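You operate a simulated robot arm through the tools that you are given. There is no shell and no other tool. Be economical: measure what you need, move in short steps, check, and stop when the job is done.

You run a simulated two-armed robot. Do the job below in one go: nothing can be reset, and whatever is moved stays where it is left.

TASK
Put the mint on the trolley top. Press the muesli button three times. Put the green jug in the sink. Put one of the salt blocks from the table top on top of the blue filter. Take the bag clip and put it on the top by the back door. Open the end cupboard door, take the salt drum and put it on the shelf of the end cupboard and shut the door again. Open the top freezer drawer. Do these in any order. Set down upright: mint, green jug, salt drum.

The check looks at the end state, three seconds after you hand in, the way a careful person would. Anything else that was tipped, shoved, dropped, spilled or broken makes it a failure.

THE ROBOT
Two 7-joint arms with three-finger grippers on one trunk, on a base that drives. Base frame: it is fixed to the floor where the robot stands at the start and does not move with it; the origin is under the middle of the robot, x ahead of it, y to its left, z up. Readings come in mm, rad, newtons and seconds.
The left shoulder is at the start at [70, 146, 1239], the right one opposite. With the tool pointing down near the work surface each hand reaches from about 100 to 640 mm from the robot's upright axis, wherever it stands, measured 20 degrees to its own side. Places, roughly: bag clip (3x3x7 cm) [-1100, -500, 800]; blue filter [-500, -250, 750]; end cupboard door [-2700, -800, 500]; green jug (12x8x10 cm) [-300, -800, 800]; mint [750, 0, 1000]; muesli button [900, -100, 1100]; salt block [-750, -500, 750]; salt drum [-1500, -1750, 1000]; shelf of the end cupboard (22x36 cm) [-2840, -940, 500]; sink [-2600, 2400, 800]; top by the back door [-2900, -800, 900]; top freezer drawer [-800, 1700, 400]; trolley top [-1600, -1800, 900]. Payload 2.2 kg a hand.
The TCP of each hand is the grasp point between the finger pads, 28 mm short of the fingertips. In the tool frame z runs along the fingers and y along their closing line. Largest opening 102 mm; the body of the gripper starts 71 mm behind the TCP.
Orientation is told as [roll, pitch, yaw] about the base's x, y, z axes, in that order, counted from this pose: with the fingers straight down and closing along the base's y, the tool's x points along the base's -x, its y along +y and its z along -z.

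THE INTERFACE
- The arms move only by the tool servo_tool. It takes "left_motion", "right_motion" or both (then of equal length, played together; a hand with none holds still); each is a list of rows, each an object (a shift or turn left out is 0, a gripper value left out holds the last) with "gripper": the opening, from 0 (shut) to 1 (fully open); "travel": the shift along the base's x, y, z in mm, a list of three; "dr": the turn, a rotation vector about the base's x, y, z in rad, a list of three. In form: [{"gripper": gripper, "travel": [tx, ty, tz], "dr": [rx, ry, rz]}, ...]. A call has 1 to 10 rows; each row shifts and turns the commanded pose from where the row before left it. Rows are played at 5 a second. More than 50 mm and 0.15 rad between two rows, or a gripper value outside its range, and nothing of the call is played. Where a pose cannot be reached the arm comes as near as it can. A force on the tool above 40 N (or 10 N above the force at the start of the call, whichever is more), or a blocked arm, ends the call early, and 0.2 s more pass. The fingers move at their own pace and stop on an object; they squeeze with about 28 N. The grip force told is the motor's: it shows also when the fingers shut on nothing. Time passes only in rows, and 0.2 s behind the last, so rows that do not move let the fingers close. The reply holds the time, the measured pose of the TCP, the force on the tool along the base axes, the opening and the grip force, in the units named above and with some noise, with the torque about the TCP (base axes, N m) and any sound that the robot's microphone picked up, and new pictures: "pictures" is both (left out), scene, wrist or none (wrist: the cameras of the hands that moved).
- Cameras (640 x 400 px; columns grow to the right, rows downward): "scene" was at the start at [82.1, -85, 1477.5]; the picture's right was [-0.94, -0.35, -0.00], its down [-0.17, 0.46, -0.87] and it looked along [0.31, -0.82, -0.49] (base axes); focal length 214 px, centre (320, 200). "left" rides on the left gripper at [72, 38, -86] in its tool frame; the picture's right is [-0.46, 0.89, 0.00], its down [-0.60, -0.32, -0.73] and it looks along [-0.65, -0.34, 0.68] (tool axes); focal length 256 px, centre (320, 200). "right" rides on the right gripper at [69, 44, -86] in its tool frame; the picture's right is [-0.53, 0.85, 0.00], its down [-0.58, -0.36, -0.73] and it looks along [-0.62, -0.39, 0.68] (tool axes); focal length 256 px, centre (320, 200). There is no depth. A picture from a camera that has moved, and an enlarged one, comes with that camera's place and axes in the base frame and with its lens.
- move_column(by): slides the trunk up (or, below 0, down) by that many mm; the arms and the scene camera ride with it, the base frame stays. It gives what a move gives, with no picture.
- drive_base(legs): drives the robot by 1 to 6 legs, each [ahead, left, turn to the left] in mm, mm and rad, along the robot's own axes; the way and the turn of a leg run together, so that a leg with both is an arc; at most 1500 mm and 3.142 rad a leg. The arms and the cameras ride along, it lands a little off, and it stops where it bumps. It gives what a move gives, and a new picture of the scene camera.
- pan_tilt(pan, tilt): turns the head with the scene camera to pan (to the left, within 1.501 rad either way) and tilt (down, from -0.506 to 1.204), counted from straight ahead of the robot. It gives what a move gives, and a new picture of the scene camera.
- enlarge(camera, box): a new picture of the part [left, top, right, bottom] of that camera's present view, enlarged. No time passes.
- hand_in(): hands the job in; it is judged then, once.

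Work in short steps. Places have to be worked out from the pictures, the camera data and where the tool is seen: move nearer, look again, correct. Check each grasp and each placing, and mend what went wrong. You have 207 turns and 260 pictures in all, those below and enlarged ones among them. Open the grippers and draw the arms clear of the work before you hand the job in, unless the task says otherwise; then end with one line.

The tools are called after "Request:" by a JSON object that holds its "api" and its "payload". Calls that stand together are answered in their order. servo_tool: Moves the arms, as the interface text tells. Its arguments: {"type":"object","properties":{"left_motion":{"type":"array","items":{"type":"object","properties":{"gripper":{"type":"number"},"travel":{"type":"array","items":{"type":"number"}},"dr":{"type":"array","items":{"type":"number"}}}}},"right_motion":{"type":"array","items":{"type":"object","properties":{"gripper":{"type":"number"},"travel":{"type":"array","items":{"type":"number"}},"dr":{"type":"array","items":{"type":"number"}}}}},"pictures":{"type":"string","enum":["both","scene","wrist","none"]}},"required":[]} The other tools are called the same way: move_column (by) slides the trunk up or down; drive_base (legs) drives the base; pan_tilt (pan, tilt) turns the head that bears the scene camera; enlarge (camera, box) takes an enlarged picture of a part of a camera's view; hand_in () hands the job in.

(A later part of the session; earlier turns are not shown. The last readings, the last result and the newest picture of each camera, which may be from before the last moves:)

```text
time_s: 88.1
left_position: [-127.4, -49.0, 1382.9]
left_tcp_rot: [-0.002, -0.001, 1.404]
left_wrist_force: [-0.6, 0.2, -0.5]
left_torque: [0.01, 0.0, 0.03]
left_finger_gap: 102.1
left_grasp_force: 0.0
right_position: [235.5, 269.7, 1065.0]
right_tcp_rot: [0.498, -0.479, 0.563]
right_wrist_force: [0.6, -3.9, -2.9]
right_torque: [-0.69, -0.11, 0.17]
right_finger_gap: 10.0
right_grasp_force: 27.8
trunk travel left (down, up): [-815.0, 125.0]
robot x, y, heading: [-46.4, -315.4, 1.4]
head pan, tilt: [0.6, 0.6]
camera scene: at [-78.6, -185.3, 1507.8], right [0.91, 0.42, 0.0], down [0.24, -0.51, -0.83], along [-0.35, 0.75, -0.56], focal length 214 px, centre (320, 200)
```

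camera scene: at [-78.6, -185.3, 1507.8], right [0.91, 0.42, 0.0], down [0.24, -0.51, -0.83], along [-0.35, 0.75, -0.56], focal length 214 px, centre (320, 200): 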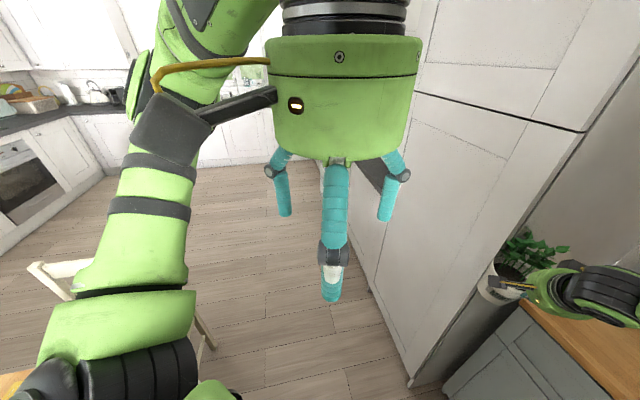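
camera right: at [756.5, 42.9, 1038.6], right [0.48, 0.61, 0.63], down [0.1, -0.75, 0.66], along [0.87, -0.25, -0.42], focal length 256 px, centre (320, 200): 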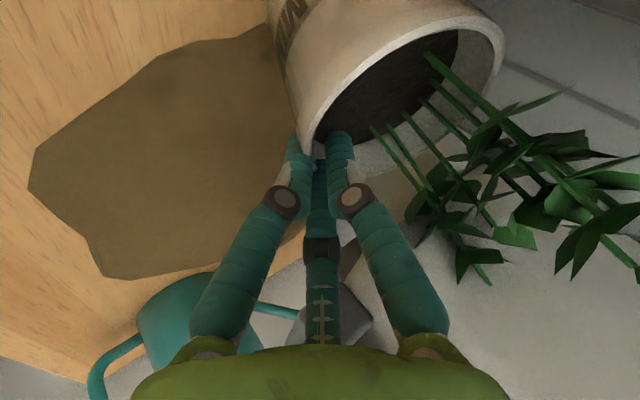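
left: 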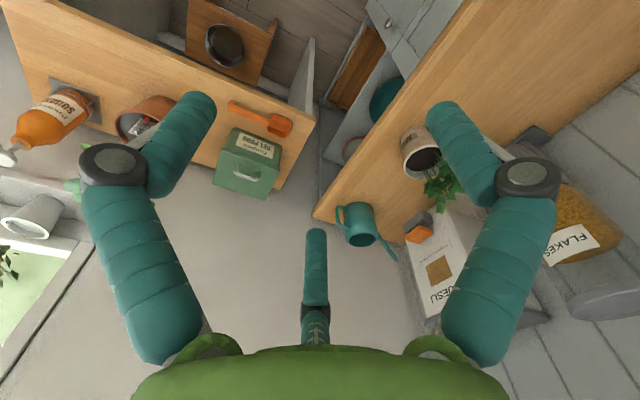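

The pot bumped the tall cupboard's corner but is still held. I'll turn back a little at once and inspect the grip.

Request:
{"api": "drive_base", "payload": {"legs": [[0, 0, -0.25]]}}

Request:
{"api": "enlarge", "payload": {"camera": "right", "box": [0, 0, 640, 400]}}

```text
time_s: 89.4
left_position: [-60.3, -35.5, 1382.8]
left_tcp_rot: [-0.002, -0.002, 1.154]
left_wrist_force: [0.1, -0.1, -0.3]
left_torque: [-0.01, -0.04, 0.01]
left_finger_gap: 102.1
left_grasp_force: 0.2
right_position: [370.3, 182.6, 1065.2]
right_tcp_rot: [0.497, -0.478, 0.311]
right_wrist_force: [0.1, -0.5, -2.7]
right_torque: [-0.22, -0.02, 0.0]
right_finger_gap: 8.4
right_grasp_force: 27.9
trunk travel left (down, up): [-815.0, 125.0]
robot x, y, heading: [-53.0, -313.7, 1.149]
head pan, tilt: [0.6, 0.6]
camera scene: at [-46.5, -180.4, 1507.6], right [0.98, 0.18, 0.0], down [0.1, -0.56, -0.82], along [-0.15, 0.81, -0.57], focal length 214 px, centre (320, 200)
```

scene: 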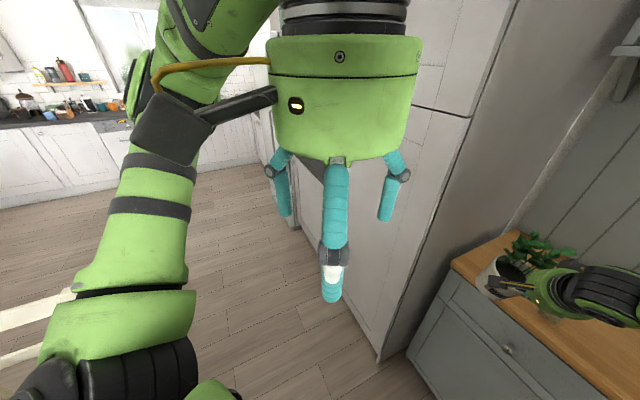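

```text
1.00 times, centred on (320, 200) of right (not enlarged: the box is as wide or as high as the picture)
camera zoom: at [269.8, 146.8, 1120.0], right [0.05, 0.8, 0.6], down [0.49, -0.55, 0.68], along [0.87, 0.26, -0.41], focal length 256 px, centre (320, 200)
```

zoom: 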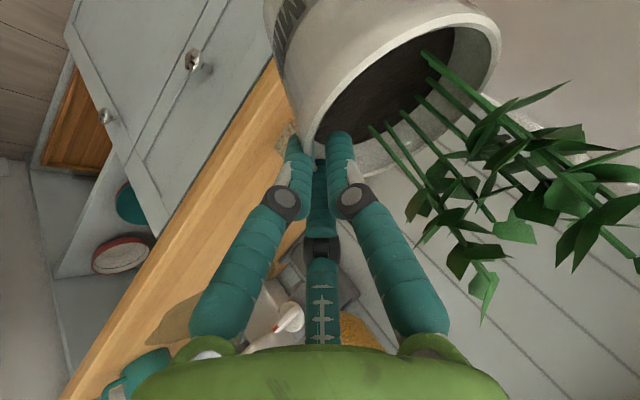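

The grip is unchanged. I'll shift the base toward the window side by about 75 mm, giving the swing more room past the cupboard corner, then turn in stages.

Request:
{"api": "drive_base", "payload": {"legs": [[-60, -45, 0], [0, 0, 0.22]]}}

Request:
{"api": "enlarge", "payload": {"camera": "right", "box": [0, 0, 640, 400]}}

```text
time_s: 90.5
left_position: [-48.2, -101.7, 1383.5]
left_tcp_rot: [0.001, -0.004, 1.157]
left_wrist_force: [0.7, -1.0, -0.7]
left_torque: [0.09, 0.02, 0.01]
left_finger_gap: 102.1
left_grasp_force: 0.2
right_position: [381.7, 119.6, 1064.4]
right_tcp_rot: [0.498, -0.475, 0.316]
right_wrist_force: [-0.2, -0.3, -3.0]
right_torque: [-0.12, -0.04, 0.03]
right_finger_gap: 7.9
right_grasp_force: 27.7
trunk travel left (down, up): [-815.0, 125.0]
robot x, y, heading: [-35.3, -374.4, 1.157]
head pan, tilt: [0.6, 0.6]
stopped in leg 1: the robot was blocked; the commanded pose is now the measured one
camera scene: at [-31.9, -245.8, 1508.3], right [0.98, 0.19, 0.0], down [0.1, -0.55, -0.83], along [-0.15, 0.81, -0.56], focal length 214 px, centre (320, 200)
```

scene: 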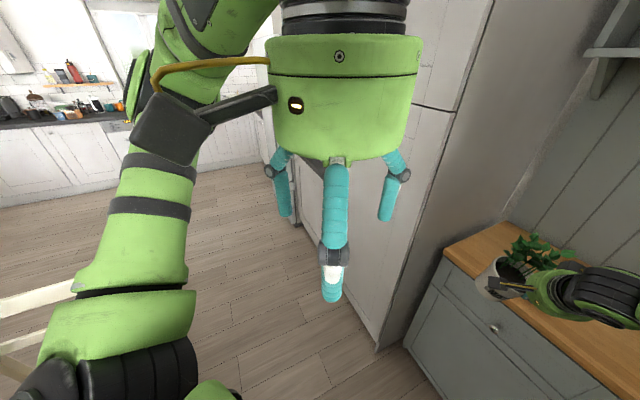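

```text
1.00 times, centred on (320, 200) of right (not enlarged: the box is as wide or as high as the picture)
camera zoom: at [282.1, 83.7, 1119.2], right [0.04, 0.8, 0.6], down [0.49, -0.54, 0.68], along [0.87, 0.27, -0.42], focal length 256 px, centre (320, 200)
```

zoom: 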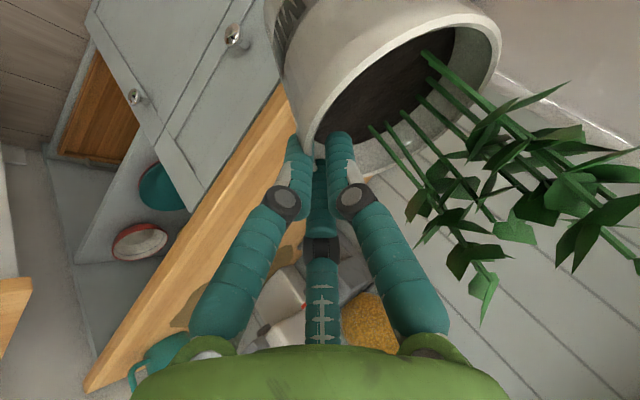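

Nearly there; the base touched something behind. I'll ease off 12 mm and turn left.

Request:
{"api": "drive_base", "payload": {"legs": [[10, 5, 0], [0, 0, 0.35]]}}

Request:
{"api": "pan_tilt", "payload": {"pan": 0.1, "tilt": 0.7}}

```text
time_s: 92.3
left_position: [-140.4, -102.8, 1383.0]
left_tcp_rot: [-0.002, 0.001, 1.498]
left_wrist_force: [0.2, -0.1, -0.4]
left_torque: [-0.04, 0.03, -0.02]
left_finger_gap: 101.9
left_grasp_force: 0.1
right_position: [190.4, 248.8, 1064.5]
right_tcp_rot: [0.494, -0.477, 0.66]
right_wrist_force: [-0.7, 0.8, -2.9]
right_torque: [-0.19, -0.1, 0.05]
right_finger_gap: 8.1
right_grasp_force: 27.7
trunk travel left (down, up): [-815.0, 125.0]
robot x, y, heading: [-36.4, -357.9, 1.497]
head pan, tilt: [0.6, 0.6]
camera scene: at [-78.4, -234.2, 1507.7], right [0.86, 0.5, 0.0], down [0.28, -0.49, -0.83], along [-0.42, 0.71, -0.56], focal length 214 px, centre (320, 200)
```

scene: 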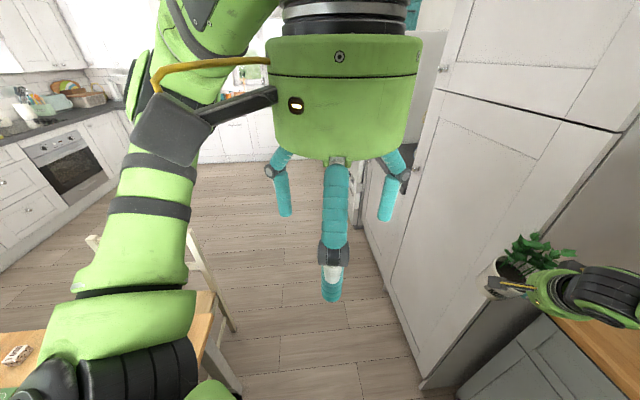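

```text
time_s: 93.2
left_position: [-141.5, -104.2, 1382.9]
left_tcp_rot: [-0.004, 0.0, 1.499]
left_wrist_force: [-0.5, 0.1, 0.6]
left_torque: [0.01, -0.01, 0.01]
left_finger_gap: 101.9
left_grasp_force: 0.2
right_position: [189.0, 247.1, 1063.7]
right_tcp_rot: [0.493, -0.476, 0.66]
right_wrist_force: [-0.8, -0.4, -3.9]
right_torque: [-0.17, -0.1, 0.03]
right_finger_gap: 8.1
right_grasp_force: 27.9
trunk travel left (down, up): [-815.0, 125.0]
robot x, y, heading: [-40.5, -363.9, 1.501]
head pan, tilt: [0.099, 0.7]
camera scene: at [-38.0, -225.8, 1499.1], right [1.0, 0.03, 0.0], down [0.02, -0.64, -0.76], along [-0.02, 0.76, -0.64], focal length 214 px, centre (320, 200)
```

scene: 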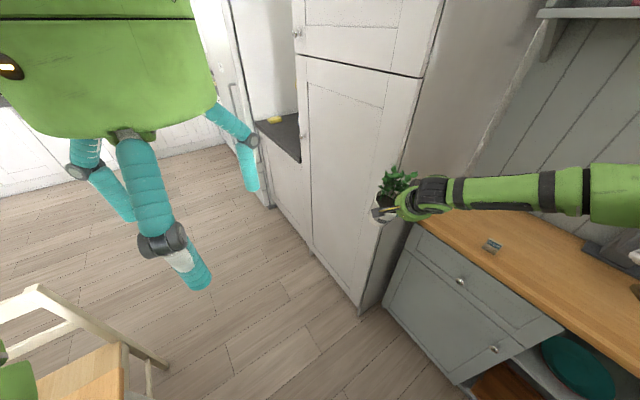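

The pot has passed the closest point, with about 50 mm clear. I'll go on turning left to face along the counter front, then drive 1300 mm into the open floor.

Request:
{"api": "drive_base", "payload": {"legs": [[0, 0, 0.35], [0, 0, 0.35]]}}

Request:
{"api": "drive_base", "payload": {"legs": [[650, 0, 0]]}}

```text
time_s: 95.8
left_position: [-283.8, -231.7, 1382.6]
left_tcp_rot: [0.0, -0.001, 2.207]
left_wrist_force: [0.1, 0.7, 0.1]
left_torque: [-0.03, 0.01, 0.03]
left_finger_gap: 102.3
left_grasp_force: 0.0
right_position: [-261.0, 251.3, 1063.5]
right_tcp_rot: [0.494, -0.478, 1.366]
right_wrist_force: [-0.6, 0.1, -3.2]
right_torque: [-0.06, -0.15, 0.03]
right_finger_gap: 8.3
right_grasp_force: 27.7
trunk travel left (down, up): [-815.0, 125.0]
robot x, y, heading: [-40.4, -360.3, 2.204]
head pan, tilt: [0.099, 0.7]
camera scene: at [-124.7, -256.4, 1499.1], right [0.74, 0.67, 0.0], down [0.43, -0.48, -0.76], along [-0.51, 0.57, -0.64], focal length 214 px, centre (320, 200)
```

scene: 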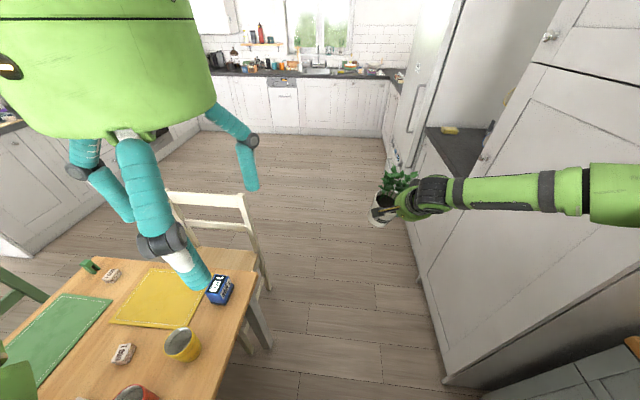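

```text
time_s: 99.4
left_position: [-669.3, 279.4, 1382.5]
left_tcp_rot: [-0.003, -0.002, 2.218]
left_wrist_force: [-0.3, 0.2, 0.4]
left_torque: [0.02, 0.01, -0.03]
left_finger_gap: 101.9
left_grasp_force: 0.1
right_position: [-651.4, 761.8, 1063.5]
right_tcp_rot: [0.493, -0.479, 1.378]
right_wrist_force: [0.8, 0.5, -3.4]
right_torque: [-0.05, -0.19, 0.0]
right_finger_gap: 8.2
right_grasp_force: 27.9
trunk travel left (down, up): [-815.0, 125.0]
robot x, y, heading: [-421.6, 153.9, 2.217]
head pan, tilt: [0.099, 0.7]
camera scene: at [-511.3, 256.3, 1499.2], right [0.73, 0.68, 0.0], down [0.44, -0.47, -0.77], along [-0.52, 0.56, -0.64], focal length 214 px, centre (320, 200)
```

scene: 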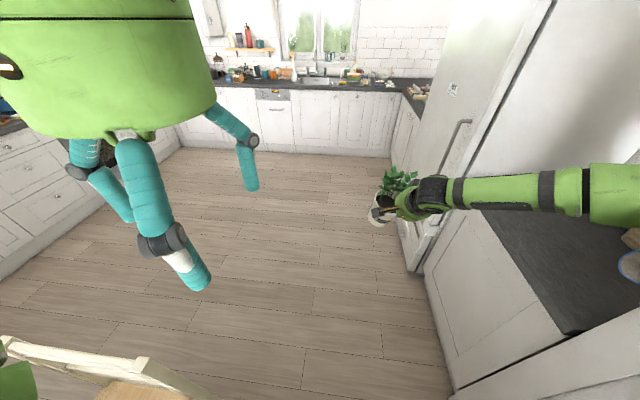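

The way is clear: chair on the left, fridge well to the right. Another 450 mm ahead, then turn to face the room's far end.

Request:
{"api": "drive_base", "payload": {"legs": [[450, 0, 0], [0, 0, 0.8], [0, 0, 0.75]]}}

Request:
{"api": "pan_tilt", "payload": {"pan": 0.5, "tilt": 0.5}}

```text
time_s: 106.2
left_position: [-823.9, 265.8, 1382.7]
left_tcp_rot: [-0.002, 0.001, -2.507]
left_wrist_force: [-0.3, 0.5, -1.2]
left_torque: [0.04, -0.05, -0.02]
left_finger_gap: 102.1
left_grasp_force: 0.1
right_position: [-1307.1, 291.4, 1063.0]
right_tcp_rot: [0.493, -0.476, 2.933]
right_wrist_force: [1.0, 0.0, -3.3]
right_torque: [0.2, -0.1, -0.01]
right_finger_gap: 8.4
right_grasp_force: 28.0
trunk travel left (down, up): [-815.0, 125.0]
robot x, y, heading: [-693.6, 510.5, -2.512]
head pan, tilt: [0.099, 0.7]
camera scene: at [-798.8, 424.3, 1499.0], right [-0.67, 0.74, 0.0], down [0.48, 0.43, -0.76], along [-0.57, -0.51, -0.64], focal length 214 px, centre (320, 200)
```

scene: 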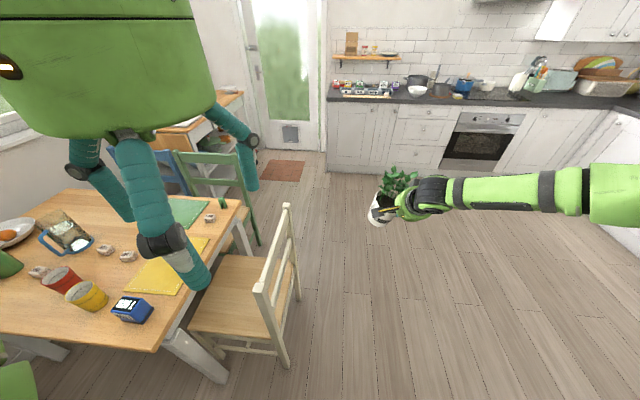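

```text
time_s: 107.1
left_position: [-823.4, 265.6, 1382.5]
left_tcp_rot: [-0.003, 0.0, -2.508]
left_wrist_force: [-0.2, -0.1, 0.6]
left_torque: [-0.01, 0.0, 0.05]
left_finger_gap: 102.0
left_grasp_force: 0.1
right_position: [-1305.5, 290.9, 1063.8]
right_tcp_rot: [0.493, -0.477, 2.935]
right_wrist_force: [-0.6, 0.5, -3.7]
right_torque: [0.18, -0.07, 0.0]
right_finger_gap: 8.0
right_grasp_force: 28.1
trunk travel left (down, up): [-815.0, 125.0]
robot x, y, heading: [-695.1, 507.5, -2.513]
head pan, tilt: [0.499, 0.499]
camera scene: at [-773.8, 398.1, 1516.7], right [-0.9, 0.43, 0.0], down [0.2, 0.43, -0.88], along [-0.37, -0.79, -0.48], focal length 214 px, centre (320, 200)
```

scene: 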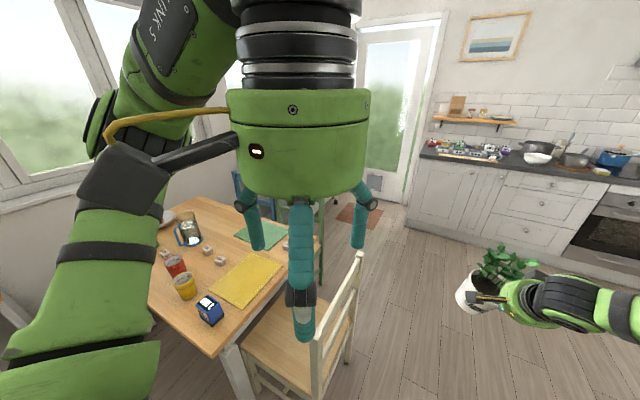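

Now I see it all: table, chairs, back door and end counter ahead. I'll sidestep 280 mm right, clear of the white chair, then drive ahead 1500 mm.

Request:
{"api": "drive_base", "payload": {"legs": [[0, -280, 0], [1500, 0, 0]]}}

Request:
{"api": "pan_tilt", "payload": {"pan": 1.2, "tilt": 0.5}}

```text
time_s: 116.1
left_position: [-2246.3, -373.3, 1383.4]
left_tcp_rot: [-0.003, -0.003, -2.554]
left_wrist_force: [-0.2, 0.1, 0.5]
left_torque: [0.03, -0.01, 0.01]
left_finger_gap: 102.0
left_grasp_force: 0.0
right_position: [-2727.6, -324.5, 1063.3]
right_tcp_rot: [0.493, -0.475, 2.889]
right_wrist_force: [0.6, 0.3, -3.5]
right_torque: [0.21, -0.12, 0.01]
right_finger_gap: 8.3
right_grasp_force: 28.7
trunk travel left (down, up): [-815.0, 125.0]
robot x, y, heading: [-2108.1, -134.4, -2.558]
head pan, tilt: [0.499, 0.499]
camera scene: at [-2190.7, -242.6, 1516.8], right [-0.88, 0.47, 0.0], down [0.22, 0.42, -0.88], along [-0.41, -0.78, -0.48], focal length 214 px, centre (320, 200)
```

scene: 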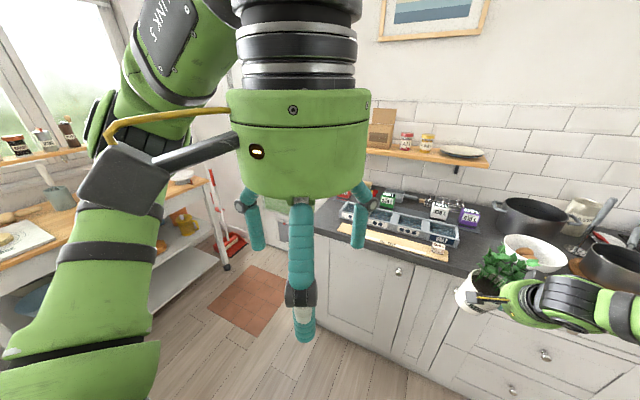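

```text
time_s: 117.2
left_position: [-2247.7, -374.1, 1382.9]
left_tcp_rot: [-0.005, 0.0, -2.555]
left_wrist_force: [0.1, -0.8, -0.5]
left_torque: [0.01, 0.03, 0.02]
left_finger_gap: 102.0
left_grasp_force: 0.1
right_position: [-2728.5, -326.6, 1064.1]
right_tcp_rot: [0.492, -0.478, 2.887]
right_wrist_force: [0.4, 0.5, -4.7]
right_torque: [0.17, -0.08, -0.01]
right_finger_gap: 8.6
right_grasp_force: 28.4
trunk travel left (down, up): [-815.0, 125.0]
robot x, y, heading: [-2106.2, -132.8, -2.554]
head pan, tilt: [1.201, 0.499]
camera scene: at [-2129.5, -251.4, 1516.8], right [-0.98, -0.21, 0.0], down [-0.1, 0.47, -0.88], along [0.19, -0.86, -0.48], focal length 214 px, centre (320, 200)
```

scene: 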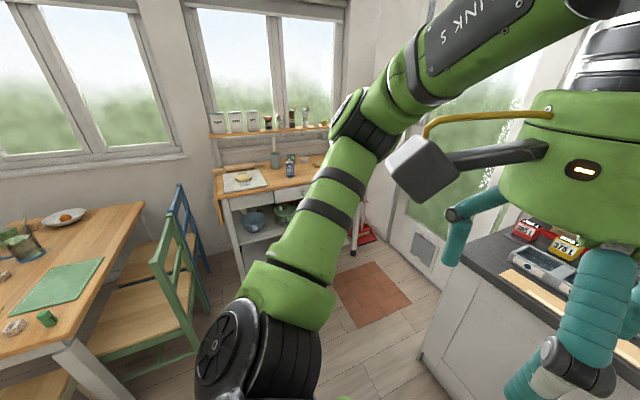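

The trolley (white frame, wooden top) is by the window next to the back door. I'll enlarge it.

Request:
{"api": "enlarge", "payload": {"camera": "scene", "box": [195, 90, 395, 260]}}

Request:
{"api": "enlarge", "payload": {"camera": "scene", "box": [440, 200, 640, 330]}}

```text
2.35 times, centred on (295, 175) of scene
camera zoom: at [-2129.5, -251.4, 1516.8], right [-0.98, -0.21, 0.0], down [-0.1, 0.47, -0.88], along [0.19, -0.86, -0.48], focal length 505 px, centre (379, 259)
```

zoom: 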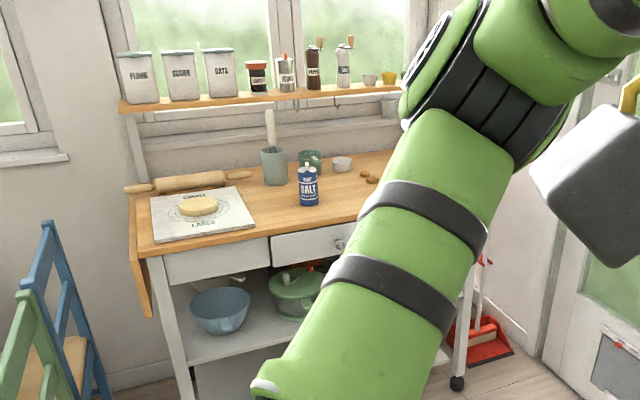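

```text
3.08 times, centred on (540, 265) of scene
camera zoom: at [-2129.5, -251.4, 1516.8], right [-0.98, -0.21, 0.0], down [-0.1, 0.47, -0.88], along [0.19, -0.86, -0.48], focal length 660 px, centre (-357, 0)
```

zoom: 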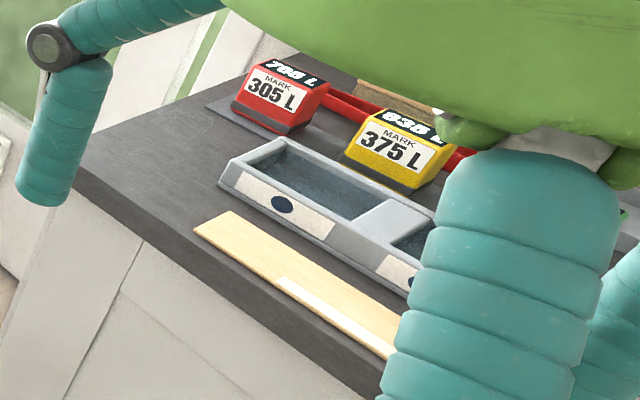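

The salt drum stands on the trolley top. The trolley's front edge lies at r≈285 in room axes, and the end counter front at d≈−2650, so the swing is clear. I'll turn to face the trolley and move across.

Request:
{"api": "drive_base", "payload": {"legs": [[0, 0, 0.8], [0, 0, 0.81], [0, -330, 0], [600, 0, 0]]}}

Request:
{"api": "pan_tilt", "payload": {"pan": 0, "tilt": 0.55}}

```text
time_s: 126.5
left_position: [-1793.4, -940.7, 1383.9]
left_tcp_rot: [-0.004, -0.001, -0.956]
left_wrist_force: [-0.5, 0.3, 1.1]
left_torque: [0.01, 0.0, -0.05]
left_finger_gap: 102.0
left_grasp_force: 0.2
right_position: [-1826.7, -1423.1, 1064.5]
right_tcp_rot: [0.493, -0.476, -1.797]
right_wrist_force: [-0.1, 0.5, -2.8]
right_torque: [0.02, 0.2, -0.02]
right_finger_gap: 8.2
right_grasp_force: 27.7
trunk travel left (down, up): [-815.0, 125.0]
robot x, y, heading: [-2033.6, -805.0, -0.954]
head pan, tilt: [1.201, 0.499]
camera scene: at [-1917.7, -827.0, 1516.9], right [0.24, -0.97, 0.0], down [-0.46, -0.12, -0.88], along [0.85, 0.21, -0.48], focal length 214 px, centre (320, 200)
```

scene: 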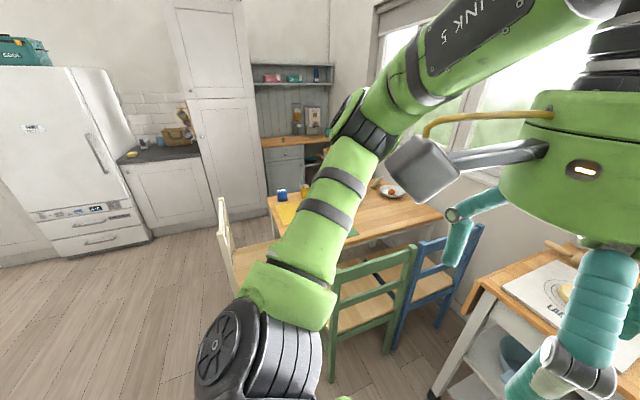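

```text
time_s: 127.9
left_position: [-1792.3, -943.2, 1383.1]
left_tcp_rot: [-0.004, -0.001, -0.956]
left_wrist_force: [-0.1, 1.0, -0.9]
left_torque: [-0.04, 0.04, -0.01]
left_finger_gap: 101.8
left_grasp_force: 0.0
right_position: [-1826.3, -1424.6, 1063.6]
right_tcp_rot: [0.493, -0.476, -1.796]
right_wrist_force: [0.2, 0.2, -2.7]
right_torque: [0.04, 0.2, 0.0]
right_finger_gap: 8.3
right_grasp_force: 27.7
trunk travel left (down, up): [-815.0, 125.0]
robot x, y, heading: [-2033.7, -807.5, -0.954]
head pan, tilt: [0.0, 0.55]
camera scene: at [-1953.1, -923.9, 1512.2], right [-0.82, -0.58, 0.0], down [-0.3, 0.43, -0.85], along [0.49, -0.7, -0.52], focal length 214 px, centre (320, 200)
```

scene: 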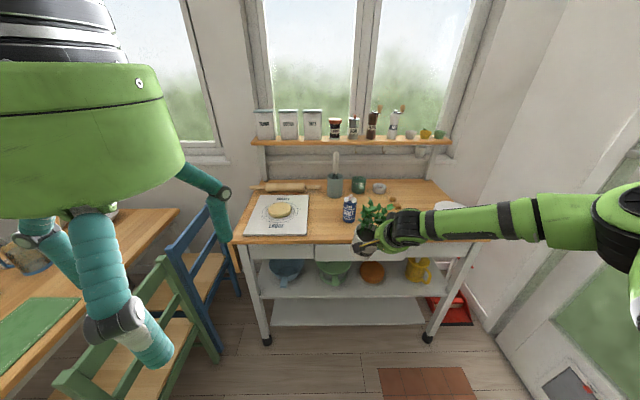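

I'm facing the trolley squarely; its top is at z≈900, and the salt drum at about (−1604,−1640). I'll zoom to pick a free spot for the mint.

Request:
{"api": "enlarge", "payload": {"camera": "scene", "box": [230, 150, 500, 290]}}

```text
2.37 times, centred on (365, 220) of scene
camera zoom: at [-1953.1, -923.9, 1512.2], right [-0.82, -0.58, 0.0], down [-0.3, 0.43, -0.85], along [0.49, -0.7, -0.52], focal length 508 px, centre (213, 153)
```

zoom: 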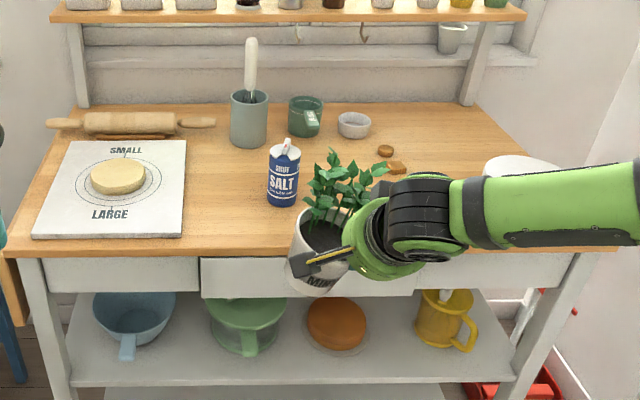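

There's plenty of free space to the right of the salt drum. I'll move right 145 and ahead 240 so the pot hangs over about d=−2430, r=370.

Request:
{"api": "drive_base", "payload": {"legs": [[0, -145, 0], [240, 0, 0]]}}

Request:
{"api": "enlarge", "payload": {"camera": "scene", "box": [200, 170, 440, 320]}}

Request:
{"api": "enlarge", "payload": {"camera": "right", "box": [0, 0, 640, 400]}}

```text
time_s: 130.7
left_position: [-1772.8, -1218.4, 1383.5]
left_tcp_rot: [-0.002, -0.003, -0.956]
left_wrist_force: [-0.1, 1.8, -0.3]
left_torque: [-0.01, -0.03, 0.02]
left_finger_gap: 102.1
left_grasp_force: 0.1
right_position: [-1806.7, -1700.3, 1064.0]
right_tcp_rot: [0.494, -0.478, -1.794]
right_wrist_force: [-0.2, -0.2, -3.4]
right_torque: [0.06, 0.16, 0.02]
right_finger_gap: 8.1
right_grasp_force: 27.8
trunk travel left (down, up): [-815.0, 125.0]
robot x, y, heading: [-2015.6, -1091.1, -0.952]
head pan, tilt: [0.0, 0.55]
camera scene: at [-1935.1, -1199.7, 1512.5], right [-0.82, -0.58, 0.0], down [-0.3, 0.43, -0.85], along [0.49, -0.7, -0.52], focal length 214 px, centre (320, 200)
```

scene: 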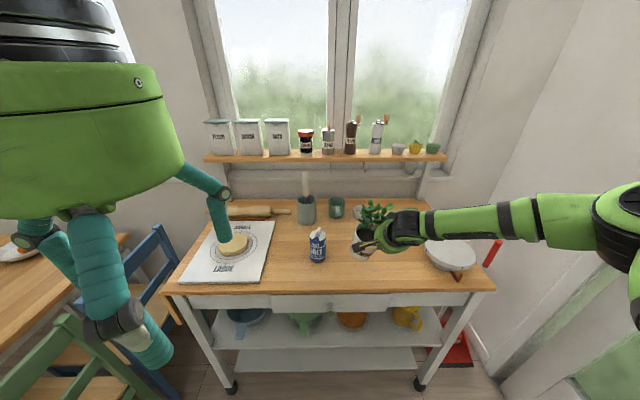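

```text
2.67 times, centred on (320, 245) of scene
camera zoom: at [-1935.1, -1199.7, 1512.5], right [-0.82, -0.58, 0.0], down [-0.3, 0.43, -0.85], along [0.49, -0.7, -0.52], focal length 572 px, centre (320, 80)
```

zoom: 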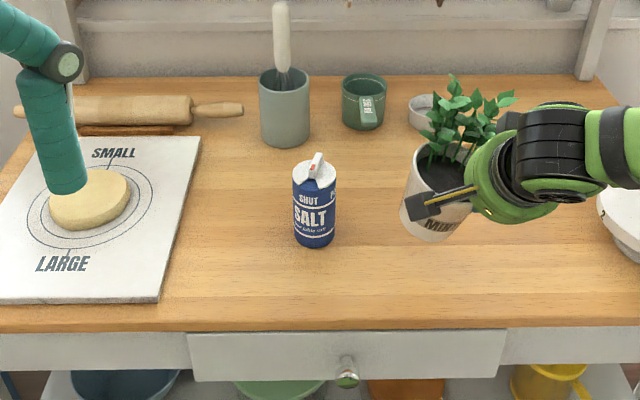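

```text
1.00 times, centred on (320, 200) of right (not enlarged: the box is as wide or as high as the picture)
camera zoom: at [-1785.6, -1597.6, 1119.3], right [0.66, -0.45, 0.6], down [-0.72, -0.14, 0.68], along [-0.22, -0.88, -0.41], focal length 256 px, centre (320, 200)
```

zoom: 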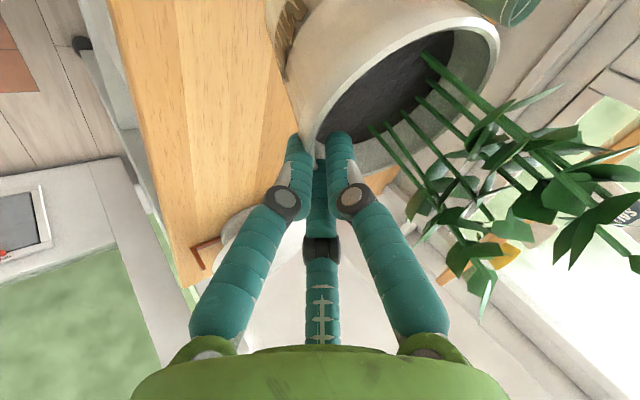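

The pot hangs over free table. I'll lower with the trunk 52 mm, then feel for contact.

Request:
{"api": "move_column", "payload": {"by": -52}}

Request:
{"api": "enlarge", "payload": {"camera": "scene", "box": [300, 150, 440, 270]}}

```text
time_s: 131.6
left_position: [-1772.3, -1221.4, 1330.4]
left_tcp_rot: [-0.002, -0.002, -0.955]
left_wrist_force: [-0.5, 0.6, 0.8]
left_torque: [-0.02, 0.01, -0.01]
left_finger_gap: 101.9
left_grasp_force: 0.1
right_position: [-1804.6, -1703.1, 1012.3]
right_tcp_rot: [0.492, -0.477, -1.794]
right_wrist_force: [-0.4, 0.3, -3.1]
right_torque: [0.12, 0.18, 0.01]
right_finger_gap: 8.2
right_grasp_force: 28.1
trunk travel left (down, up): [-763.0, 177.0]
robot x, y, heading: [-2012.8, -1089.8, -0.954]
head pan, tilt: [0.0, 0.55]
```

```text
3.33 times, centred on (370, 210) of scene
camera zoom: at [-1933.1, -1202.2, 1460.2], right [-0.82, -0.58, 0.0], down [-0.3, 0.43, -0.85], along [0.49, -0.7, -0.52], focal length 715 px, centre (153, 167)
```

zoom: 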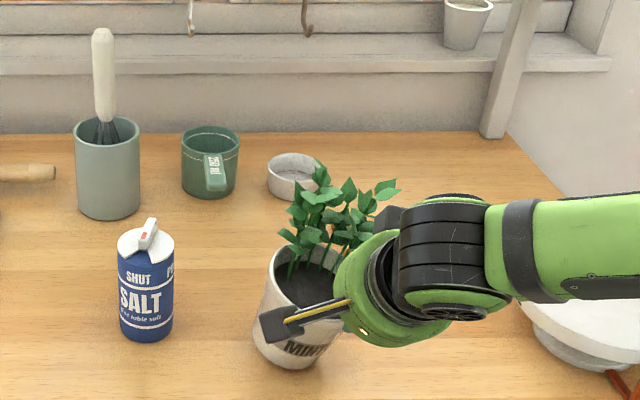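

No contact yet. Lowering in small steps.

Request:
{"api": "move_column", "payload": {"by": -6}}

Request:
{"api": "move_column", "payload": {"by": -5}}

```text
time_s: 132.1
left_position: [-1773.3, -1219.8, 1325.4]
left_tcp_rot: [-0.004, -0.001, -0.955]
left_wrist_force: [0.2, 0.3, -0.1]
left_torque: [-0.01, 0.01, 0.0]
left_finger_gap: 101.9
left_grasp_force: 0.2
right_position: [-1805.6, -1702.3, 1006.5]
right_tcp_rot: [0.493, -0.479, -1.795]
right_wrist_force: [-0.8, -0.4, 3.1]
right_torque: [-0.1, 0.1, -0.06]
right_finger_gap: 8.2
right_grasp_force: 27.7
trunk travel left (down, up): [-757.0, 183.0]
robot x, y, heading: [-2016.3, -1087.5, -0.953]
head pan, tilt: [0.0, 0.55]
```

```text
time_s: 132.7
left_position: [-1775.6, -1217.6, 1320.3]
left_tcp_rot: [-0.004, -0.005, -0.956]
left_wrist_force: [-0.1, 0.3, 0.3]
left_torque: [-0.01, -0.01, 0.0]
left_finger_gap: 101.9
left_grasp_force: 0.2
right_position: [-1807.9, -1700.8, 1006.8]
right_tcp_rot: [0.501, -0.483, -1.799]
right_wrist_force: [-5.4, -1.6, 20.1]
right_torque: [-0.64, -0.16, -0.18]
right_finger_gap: 8.2
right_grasp_force: 28.2
trunk travel left (down, up): [-752.0, 188.0]
robot x, y, heading: [-2009.5, -1084.8, -0.957]
head pan, tilt: [0.0, 0.55]
```

It's standing (20 N upward). I'll ease up 3 mm, then open partly and check.

Request:
{"api": "move_column", "payload": {"by": 3}}

Request:
{"api": "servo_tool", "payload": {"right_motion": [{"gripper": 0.15}, {"gripper": 0.3}, {"gripper": 0.35}], "pictures": "wrist"}}

```text
time_s: 133.2
left_position: [-1773.3, -1217.9, 1323.4]
left_tcp_rot: [-0.003, -0.004, -0.953]
left_wrist_force: [1.0, -0.5, -0.3]
left_torque: [-0.01, 0.01, -0.01]
left_finger_gap: 101.8
left_grasp_force: 0.0
right_position: [-1807.4, -1701.6, 1005.4]
right_tcp_rot: [0.495, -0.48, -1.798]
right_wrist_force: [-3.4, -5.0, 16.8]
right_torque: [-0.98, -0.16, -0.29]
right_finger_gap: 8.1
right_grasp_force: 28.2
trunk travel left (down, up): [-755.0, 185.0]
robot x, y, heading: [-2015.5, -1089.6, -0.957]
head pan, tilt: [0.0, 0.55]
```

```text
time_s: 134.0
left_position: [-1770.3, -1220.2, 1323.2]
left_tcp_rot: [-0.003, -0.001, -0.955]
left_wrist_force: [-0.5, 0.0, 0.0]
left_torque: [0.03, 0.01, -0.02]
left_finger_gap: 101.8
left_grasp_force: 0.0
right_position: [-1805.0, -1702.5, 1003.9]
right_tcp_rot: [0.491, -0.476, -1.793]
right_wrist_force: [2.0, -1.1, 0.5]
right_torque: [0.01, -0.02, 0.04]
right_finger_gap: 36.4
right_grasp_force: 0.4
trunk travel left (down, up): [-755.0, 185.0]
robot x, y, heading: [-2015.4, -1084.9, -0.959]
head pan, tilt: [0.0, 0.55]
camera right: at [-1784.0, -1598.6, 1058.1], right [0.66, -0.45, 0.6], down [-0.72, -0.14, 0.68], along [-0.22, -0.88, -0.42], focal length 256 px, centre (320, 200)
```

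right: 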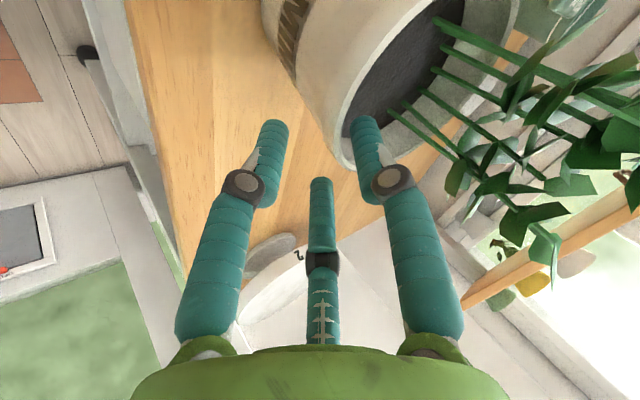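

Released. I'll raise straight up 70 mm, then back the base away and check the mint.

Request:
{"api": "move_column", "payload": {"by": 70}}

Request:
{"api": "drive_base", "payload": {"legs": [[-150, 0, 0]]}}

Request:
{"api": "enlarge", "payload": {"camera": "scene", "box": [220, 150, 460, 300]}}

```text
time_s: 135.1
left_position: [-1772.9, -1220.3, 1393.0]
left_tcp_rot: [-0.004, -0.003, -0.954]
left_wrist_force: [-0.7, 0.5, 0.2]
left_torque: [0.0, -0.01, 0.04]
left_finger_gap: 102.0
left_grasp_force: 0.0
right_position: [-1805.8, -1701.8, 1072.9]
right_tcp_rot: [0.493, -0.476, -1.796]
right_wrist_force: [0.3, 0.0, 0.4]
right_torque: [0.0, 0.03, 0.01]
right_finger_gap: 35.4
right_grasp_force: 0.1
trunk travel left (down, up): [-825.0, 115.0]
robot x, y, heading: [-2014.6, -1086.6, -0.96]
head pan, tilt: [0.0, 0.55]
```

```text
time_s: 136.5
left_position: [-1857.4, -1100.8, 1391.9]
left_tcp_rot: [-0.004, 0.002, -0.958]
left_wrist_force: [0.2, -0.4, -0.2]
left_torque: [0.02, -0.01, 0.02]
left_finger_gap: 102.1
left_grasp_force: 0.1
right_position: [-1889.6, -1581.6, 1072.7]
right_tcp_rot: [0.487, -0.475, -1.794]
right_wrist_force: [0.5, 0.4, 0.2]
right_torque: [0.03, -0.01, -0.04]
right_finger_gap: 35.7
right_grasp_force: 0.1
trunk travel left (down, up): [-825.0, 115.0]
robot x, y, heading: [-2104.5, -964.9, -0.955]
head pan, tilt: [0.0, 0.55]
camera scene: at [-2017.9, -1082.1, 1521.8], right [-0.82, -0.58, 0.0], down [-0.3, 0.43, -0.85], along [0.49, -0.7, -0.53], focal length 214 px, centre (320, 200)
```

scene: 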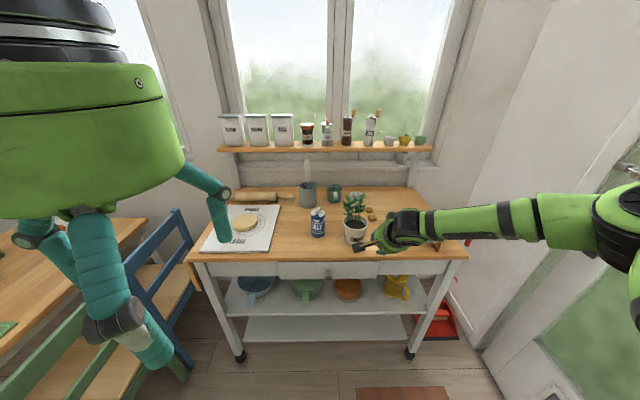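

```text
2.67 times, centred on (340, 225) of scene
camera zoom: at [-2017.9, -1082.1, 1521.8], right [-0.82, -0.58, 0.0], down [-0.3, 0.43, -0.85], along [0.49, -0.7, -0.53], focal length 572 px, centre (267, 133)
```

zoom: 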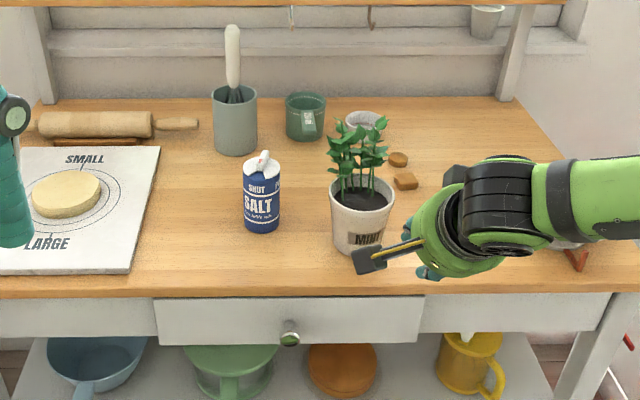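

The mint stands upright on the trolley. Before gripping the salt drum I'll look at the end cupboard to decide which hand opens the door.

Request:
{"api": "pan_tilt", "payload": {"pan": -1.35, "tilt": 0.75}}

```text
time_s: 138.0
left_position: [-1858.1, -1097.6, 1391.5]
left_tcp_rot: [-0.004, -0.002, -0.958]
left_wrist_force: [0.5, -0.3, -0.4]
left_torque: [0.01, 0.0, 0.0]
left_finger_gap: 101.9
left_grasp_force: 0.1
right_position: [-1893.1, -1578.2, 1074.1]
right_tcp_rot: [0.49, -0.476, -1.795]
right_wrist_force: [-0.4, 0.4, 0.0]
right_torque: [-0.01, -0.02, -0.03]
right_finger_gap: 35.4
right_grasp_force: 0.0
trunk travel left (down, up): [-825.0, 115.0]
robot x, y, heading: [-2098.7, -968.2, -0.958]
head pan, tilt: [-1.349, 0.75]
camera scene: at [-2127.9, -1066.5, 1504.9], right [-0.74, 0.67, 0.0], down [0.46, 0.51, -0.73], along [-0.49, -0.54, -0.68], focal length 214 px, centre (320, 200)
```

scene: 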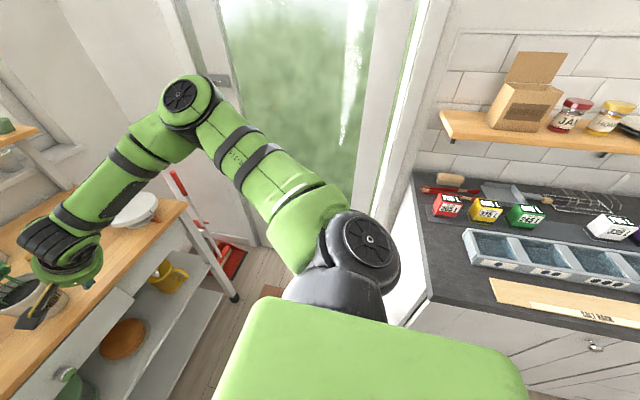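

The end cupboard's door has its knob on the right, so the hinge is on the left: the left hand will open it and the right hand will carry the drum. I'll reorient the right hand for a side grasp.

Request:
{"api": "servo_tool", "payload": {"right_motion": [{"gripper": 1, "travel": [0, 0, 15], "dr": [0.105, 0.0925, 0]}, {"travel": [0, 0, 15], "dr": [0.105, 0.0925, 0]}, {"travel": [0, 0, 15], "dr": [0.105, 0.0925, 0]}, {"travel": [0, 0, 15], "dr": [0.105, 0.0925, 0]}, {"dr": [0.105, 0.0925, 0]}, {"dr": [0, 0, 0.136]}, {"dr": [0, 0, 0.136]}, {"dr": [0, 0, 0.136]}, {"dr": [0, 0, 0.136]}, {"dr": [0, 0, 0.136]}], "pictures": "none"}}

Request:
{"api": "servo_tool", "payload": {"right_motion": [{"dr": [-0.114, -0.081, 0]}, {"dr": [-0.114, -0.081, 0]}, {"dr": [-0.114, -0.081, 0]}, {"dr": [-0.114, -0.081, 0]}, {"dr": [-0.114, -0.081, 0]}, {"dr": [-0.114, -0.081, 0]}, {"dr": [-0.114, -0.081, 0]}, {"dr": [-0.114, -0.081, 0]}], "pictures": "none"}}

Request:
{"api": "move_column", "payload": {"by": -150}}

Request:
{"api": "drive_base", "payload": {"legs": [[150, 143, 0]]}}

Request:
{"api": "enlarge", "payload": {"camera": "right", "box": [0, 0, 640, 400]}}

```text
time_s: 140.2
left_position: [-1857.7, -1098.5, 1392.8]
left_tcp_rot: [-0.003, 0.0, -0.956]
left_wrist_force: [0.3, 0.0, -0.6]
left_torque: [-0.01, -0.03, 0.02]
left_finger_gap: 102.3
left_grasp_force: 0.0
right_position: [-1968.1, -1550.4, 1144.1]
right_tcp_rot: [-0.057, -0.016, -0.971]
right_wrist_force: [1.1, 0.0, 0.0]
right_torque: [0.01, 0.0, 0.02]
right_finger_gap: 101.6
right_grasp_force: 0.1
right hand out of reach, approached as far as the arm can: row 2, 3, 4, 5
trunk travel left (down, up): [-825.0, 115.0]
robot x, y, heading: [-2102.3, -968.5, -0.958]
head pan, tilt: [-1.349, 0.75]
```

```text
time_s: 142.0
left_position: [-1858.8, -1098.1, 1391.9]
left_tcp_rot: [-0.004, 0.0, -0.956]
left_wrist_force: [0.2, -0.3, -0.4]
left_torque: [0.01, 0.04, 0.01]
left_finger_gap: 102.2
left_grasp_force: 0.0
right_position: [-1966.8, -1550.0, 1144.5]
right_tcp_rot: [-0.009, -1.136, -1.009]
right_wrist_force: [-0.1, -0.3, -0.4]
right_torque: [0.02, -0.02, 0.0]
right_finger_gap: 102.1
right_grasp_force: 0.0
trunk travel left (down, up): [-825.0, 115.0]
robot x, y, heading: [-2103.3, -964.5, -0.955]
head pan, tilt: [-1.349, 0.75]
```

```text
time_s: 143.7
left_position: [-1858.7, -1097.7, 1242.5]
left_tcp_rot: [-0.002, 0.0, -0.956]
left_wrist_force: [0.0, 0.3, 0.0]
left_torque: [0.02, 0.01, -0.03]
left_finger_gap: 102.1
left_grasp_force: 0.1
right_position: [-1967.6, -1550.1, 995.5]
right_tcp_rot: [-0.015, -1.135, -1.001]
right_wrist_force: [-1.0, -0.2, -0.3]
right_torque: [0.0, -0.01, -0.02]
right_finger_gap: 102.0
right_grasp_force: 0.1
trunk travel left (down, up): [-675.0, 265.0]
robot x, y, heading: [-2100.9, -966.1, -0.957]
head pan, tilt: [-1.349, 0.75]
```

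```text
time_s: 145.3
left_position: [-1659.4, -1136.3, 1243.7]
left_tcp_rot: [-0.002, -0.002, -0.956]
left_wrist_force: [-0.7, 0.2, -1.3]
left_torque: [-0.03, -0.03, 0.0]
left_finger_gap: 101.8
left_grasp_force: 0.1
right_position: [-1767.7, -1589.9, 994.8]
right_tcp_rot: [-0.012, -1.133, -1.002]
right_wrist_force: [0.0, 0.3, 0.4]
right_torque: [-0.02, -0.01, -0.01]
right_finger_gap: 101.9
right_grasp_force: 0.1
trunk travel left (down, up): [-675.0, 265.0]
robot x, y, heading: [-1899.4, -1002.1, -0.956]
head pan, tilt: [-1.349, 0.75]
camera scene: at [-1928.5, -1104.9, 1354.9], right [-0.74, 0.67, 0.0], down [0.46, 0.51, -0.73], along [-0.49, -0.54, -0.68], focal length 214 px, centre (320, 200)
```

scene: 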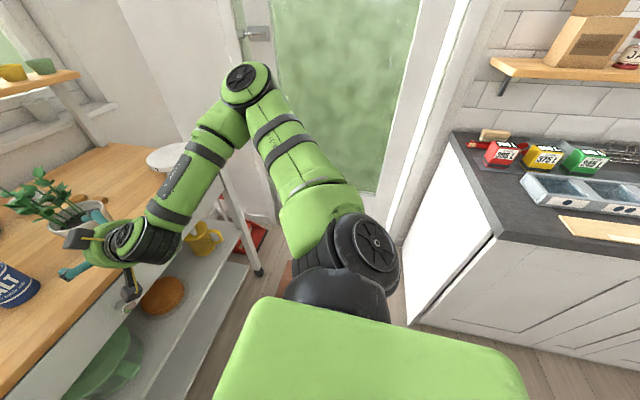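

```text
1.00 times, centred on (320, 200) of right (not enlarged: the box is as wide or as high as the picture)
camera zoom: at [-1787.3, -1474.7, 969.2], right [0.84, 0.26, 0.48], down [-0.53, 0.17, 0.83], along [0.13, -0.95, 0.27], focal length 256 px, centre (320, 200)
```

zoom: 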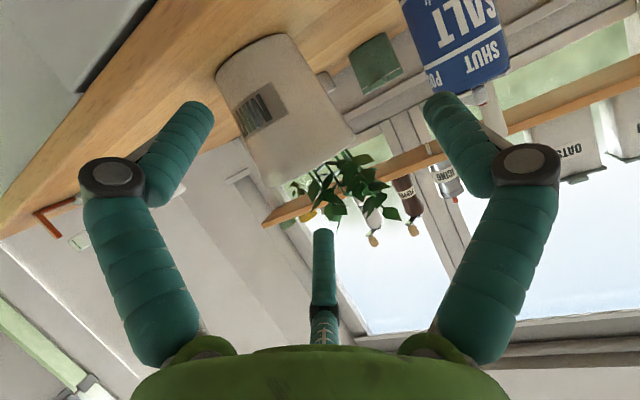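

The drum is ahead to the left. I'll move the base 84 mm left, lower 27 mm, and look again.

Request:
{"api": "drive_base", "payload": {"legs": [[0, 84, 0]]}}

Request:
{"api": "move_column", "payload": {"by": -26}}

Request:
{"api": "enlarge", "payload": {"camera": "right", "box": [0, 0, 640, 400]}}

Request:
{"api": "pan_tilt", "payload": {"pan": -0.2, "tilt": 0.65}}

```text
time_s: 146.4
left_position: [-1593.7, -1088.8, 1242.7]
left_tcp_rot: [-0.001, -0.001, -0.954]
left_wrist_force: [-0.3, -0.4, 0.3]
left_torque: [-0.04, -0.03, 0.01]
left_finger_gap: 102.2
left_grasp_force: 0.1
right_position: [-1700.9, -1541.2, 993.6]
right_tcp_rot: [-0.01, -1.134, -1.006]
right_wrist_force: [0.4, -0.1, 0.2]
right_torque: [0.01, 0.03, -0.01]
right_finger_gap: 101.7
right_grasp_force: 0.1
trunk travel left (down, up): [-675.0, 265.0]
robot x, y, heading: [-1833.5, -954.9, -0.959]
head pan, tilt: [-1.349, 0.75]
camera scene: at [-1861.5, -1058.5, 1354.7], right [-0.74, 0.67, 0.0], down [0.46, 0.51, -0.73], along [-0.49, -0.54, -0.68], focal length 214 px, centre (320, 200)
```

scene: 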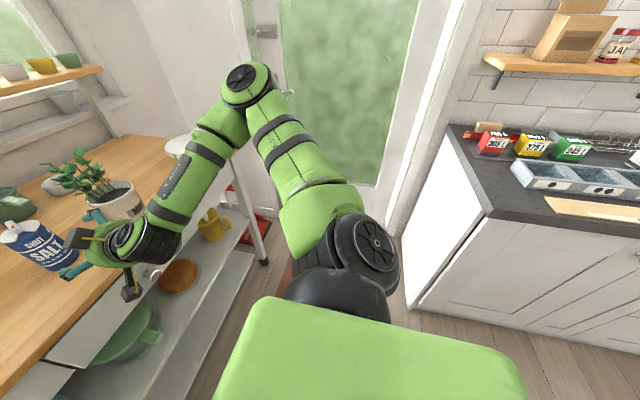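

```text
time_s: 147.1
left_position: [-1590.2, -1085.8, 1216.8]
left_tcp_rot: [-0.003, -0.002, -0.954]
left_wrist_force: [0.6, 0.5, 0.2]
left_torque: [-0.02, 0.03, 0.02]
left_finger_gap: 102.1
left_grasp_force: 0.1
right_position: [-1698.0, -1540.4, 969.1]
right_tcp_rot: [-0.016, -1.133, -0.999]
right_wrist_force: [0.1, 0.3, 0.7]
right_torque: [0.02, 0.03, 0.0]
right_finger_gap: 102.0
right_grasp_force: 0.1
trunk travel left (down, up): [-649.0, 291.0]
robot x, y, heading: [-1832.3, -955.3, -0.956]
head pan, tilt: [-1.349, 0.75]
```

```text
1.00 times, centred on (320, 200) of right (not enlarged: the box is as wide or as high as the picture)
camera zoom: at [-1718.4, -1426.8, 943.3], right [0.84, 0.26, 0.48], down [-0.53, 0.17, 0.83], along [0.13, -0.95, 0.27], focal length 256 px, centre (320, 200)
```

zoom: 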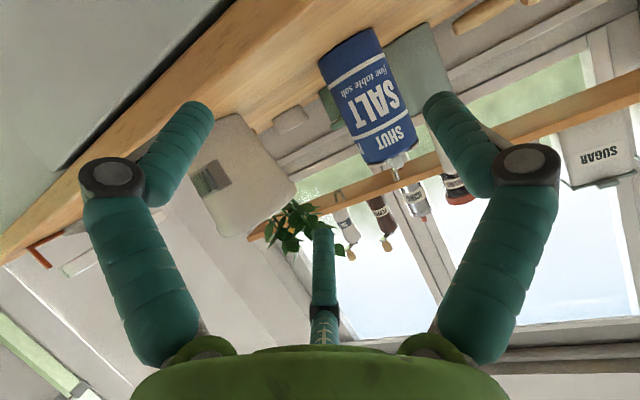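

```text
time_s: 148.5
left_position: [-1590.9, -1088.3, 1217.2]
left_tcp_rot: [-0.002, -0.002, -0.954]
left_wrist_force: [-0.5, 0.3, -0.5]
left_torque: [0.0, 0.0, 0.04]
left_finger_gap: 102.0
left_grasp_force: 0.1
right_position: [-1700.1, -1540.5, 968.0]
right_tcp_rot: [-0.014, -1.135, -1.001]
right_wrist_force: [1.0, -0.4, 0.1]
right_torque: [0.01, -0.02, -0.02]
right_finger_gap: 102.0
right_grasp_force: 0.0
trunk travel left (down, up): [-649.0, 291.0]
robot x, y, heading: [-1834.4, -954.0, -0.955]
head pan, tilt: [-0.201, 0.649]
camera scene: at [-1769.5, -1075.4, 1337.5], right [-0.92, -0.4, 0.0], down [-0.24, 0.55, -0.8], along [0.32, -0.73, -0.6], focal length 214 px, centre (320, 200)
```

scene: 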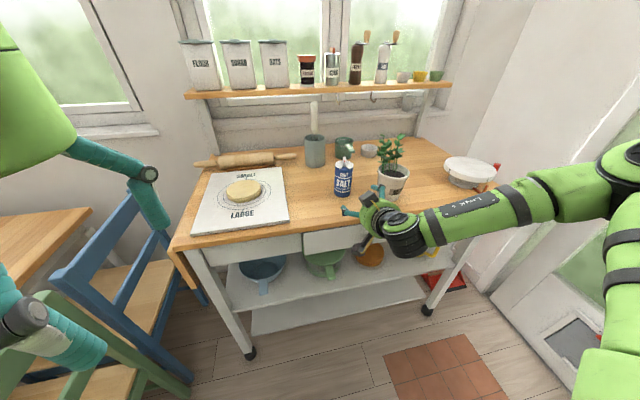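

The drum's axis is at about (−1595,−1664) and well lined up. I'll advance 95 mm and check.

Request:
{"api": "drive_base", "payload": {"legs": [[95, 1, 0]]}}

Request:
{"api": "enlarge", "payload": {"camera": "right", "box": [0, 0, 640, 400]}}

```text
time_s: 149.6
left_position: [-1536.2, -1163.1, 1217.0]
left_tcp_rot: [-0.003, -0.004, -0.952]
left_wrist_force: [0.0, 0.5, -0.2]
left_torque: [0.01, 0.0, 0.03]
left_finger_gap: 102.0
left_grasp_force: 0.1
right_position: [-1642.8, -1615.7, 969.6]
right_tcp_rot: [-0.014, -1.134, -0.999]
right_wrist_force: [-0.1, -0.6, 0.2]
right_torque: [-0.01, 0.0, -0.01]
right_finger_gap: 102.0
right_grasp_force: 0.1
trunk travel left (down, up): [-649.0, 291.0]
robot x, y, heading: [-1781.0, -1036.0, -0.957]
head pan, tilt: [-0.201, 0.649]
camera scene: at [-1714.3, -1150.7, 1337.6], right [-0.91, -0.41, 0.0], down [-0.24, 0.55, -0.8], along [0.32, -0.73, -0.6], focal length 214 px, centre (320, 200)
```

scene: 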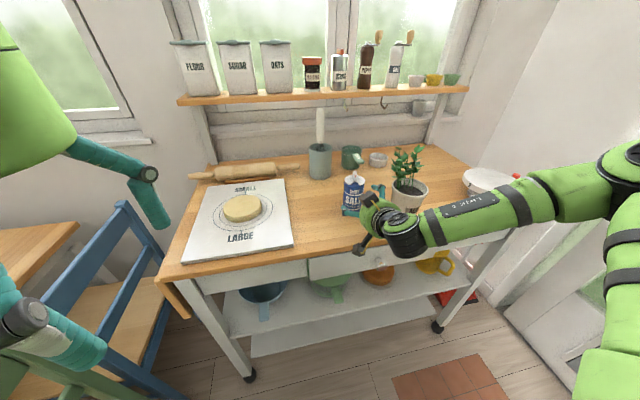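

```text
1.00 times, centred on (320, 200) of right (not enlarged: the box is as wide or as high as the picture)
camera zoom: at [-1663.0, -1502.9, 943.4], right [0.84, 0.26, 0.48], down [-0.53, 0.16, 0.83], along [0.14, -0.95, 0.27], focal length 256 px, centre (320, 200)
```

zoom: 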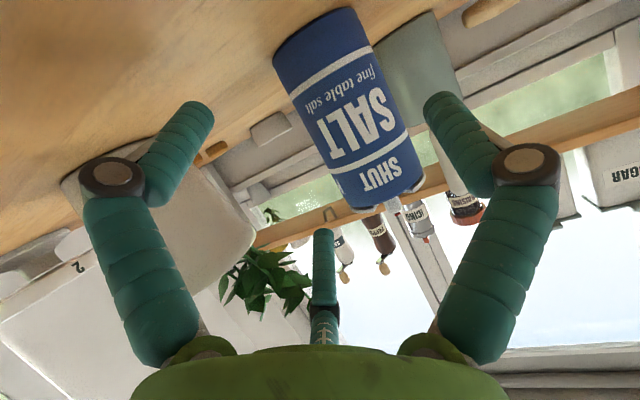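

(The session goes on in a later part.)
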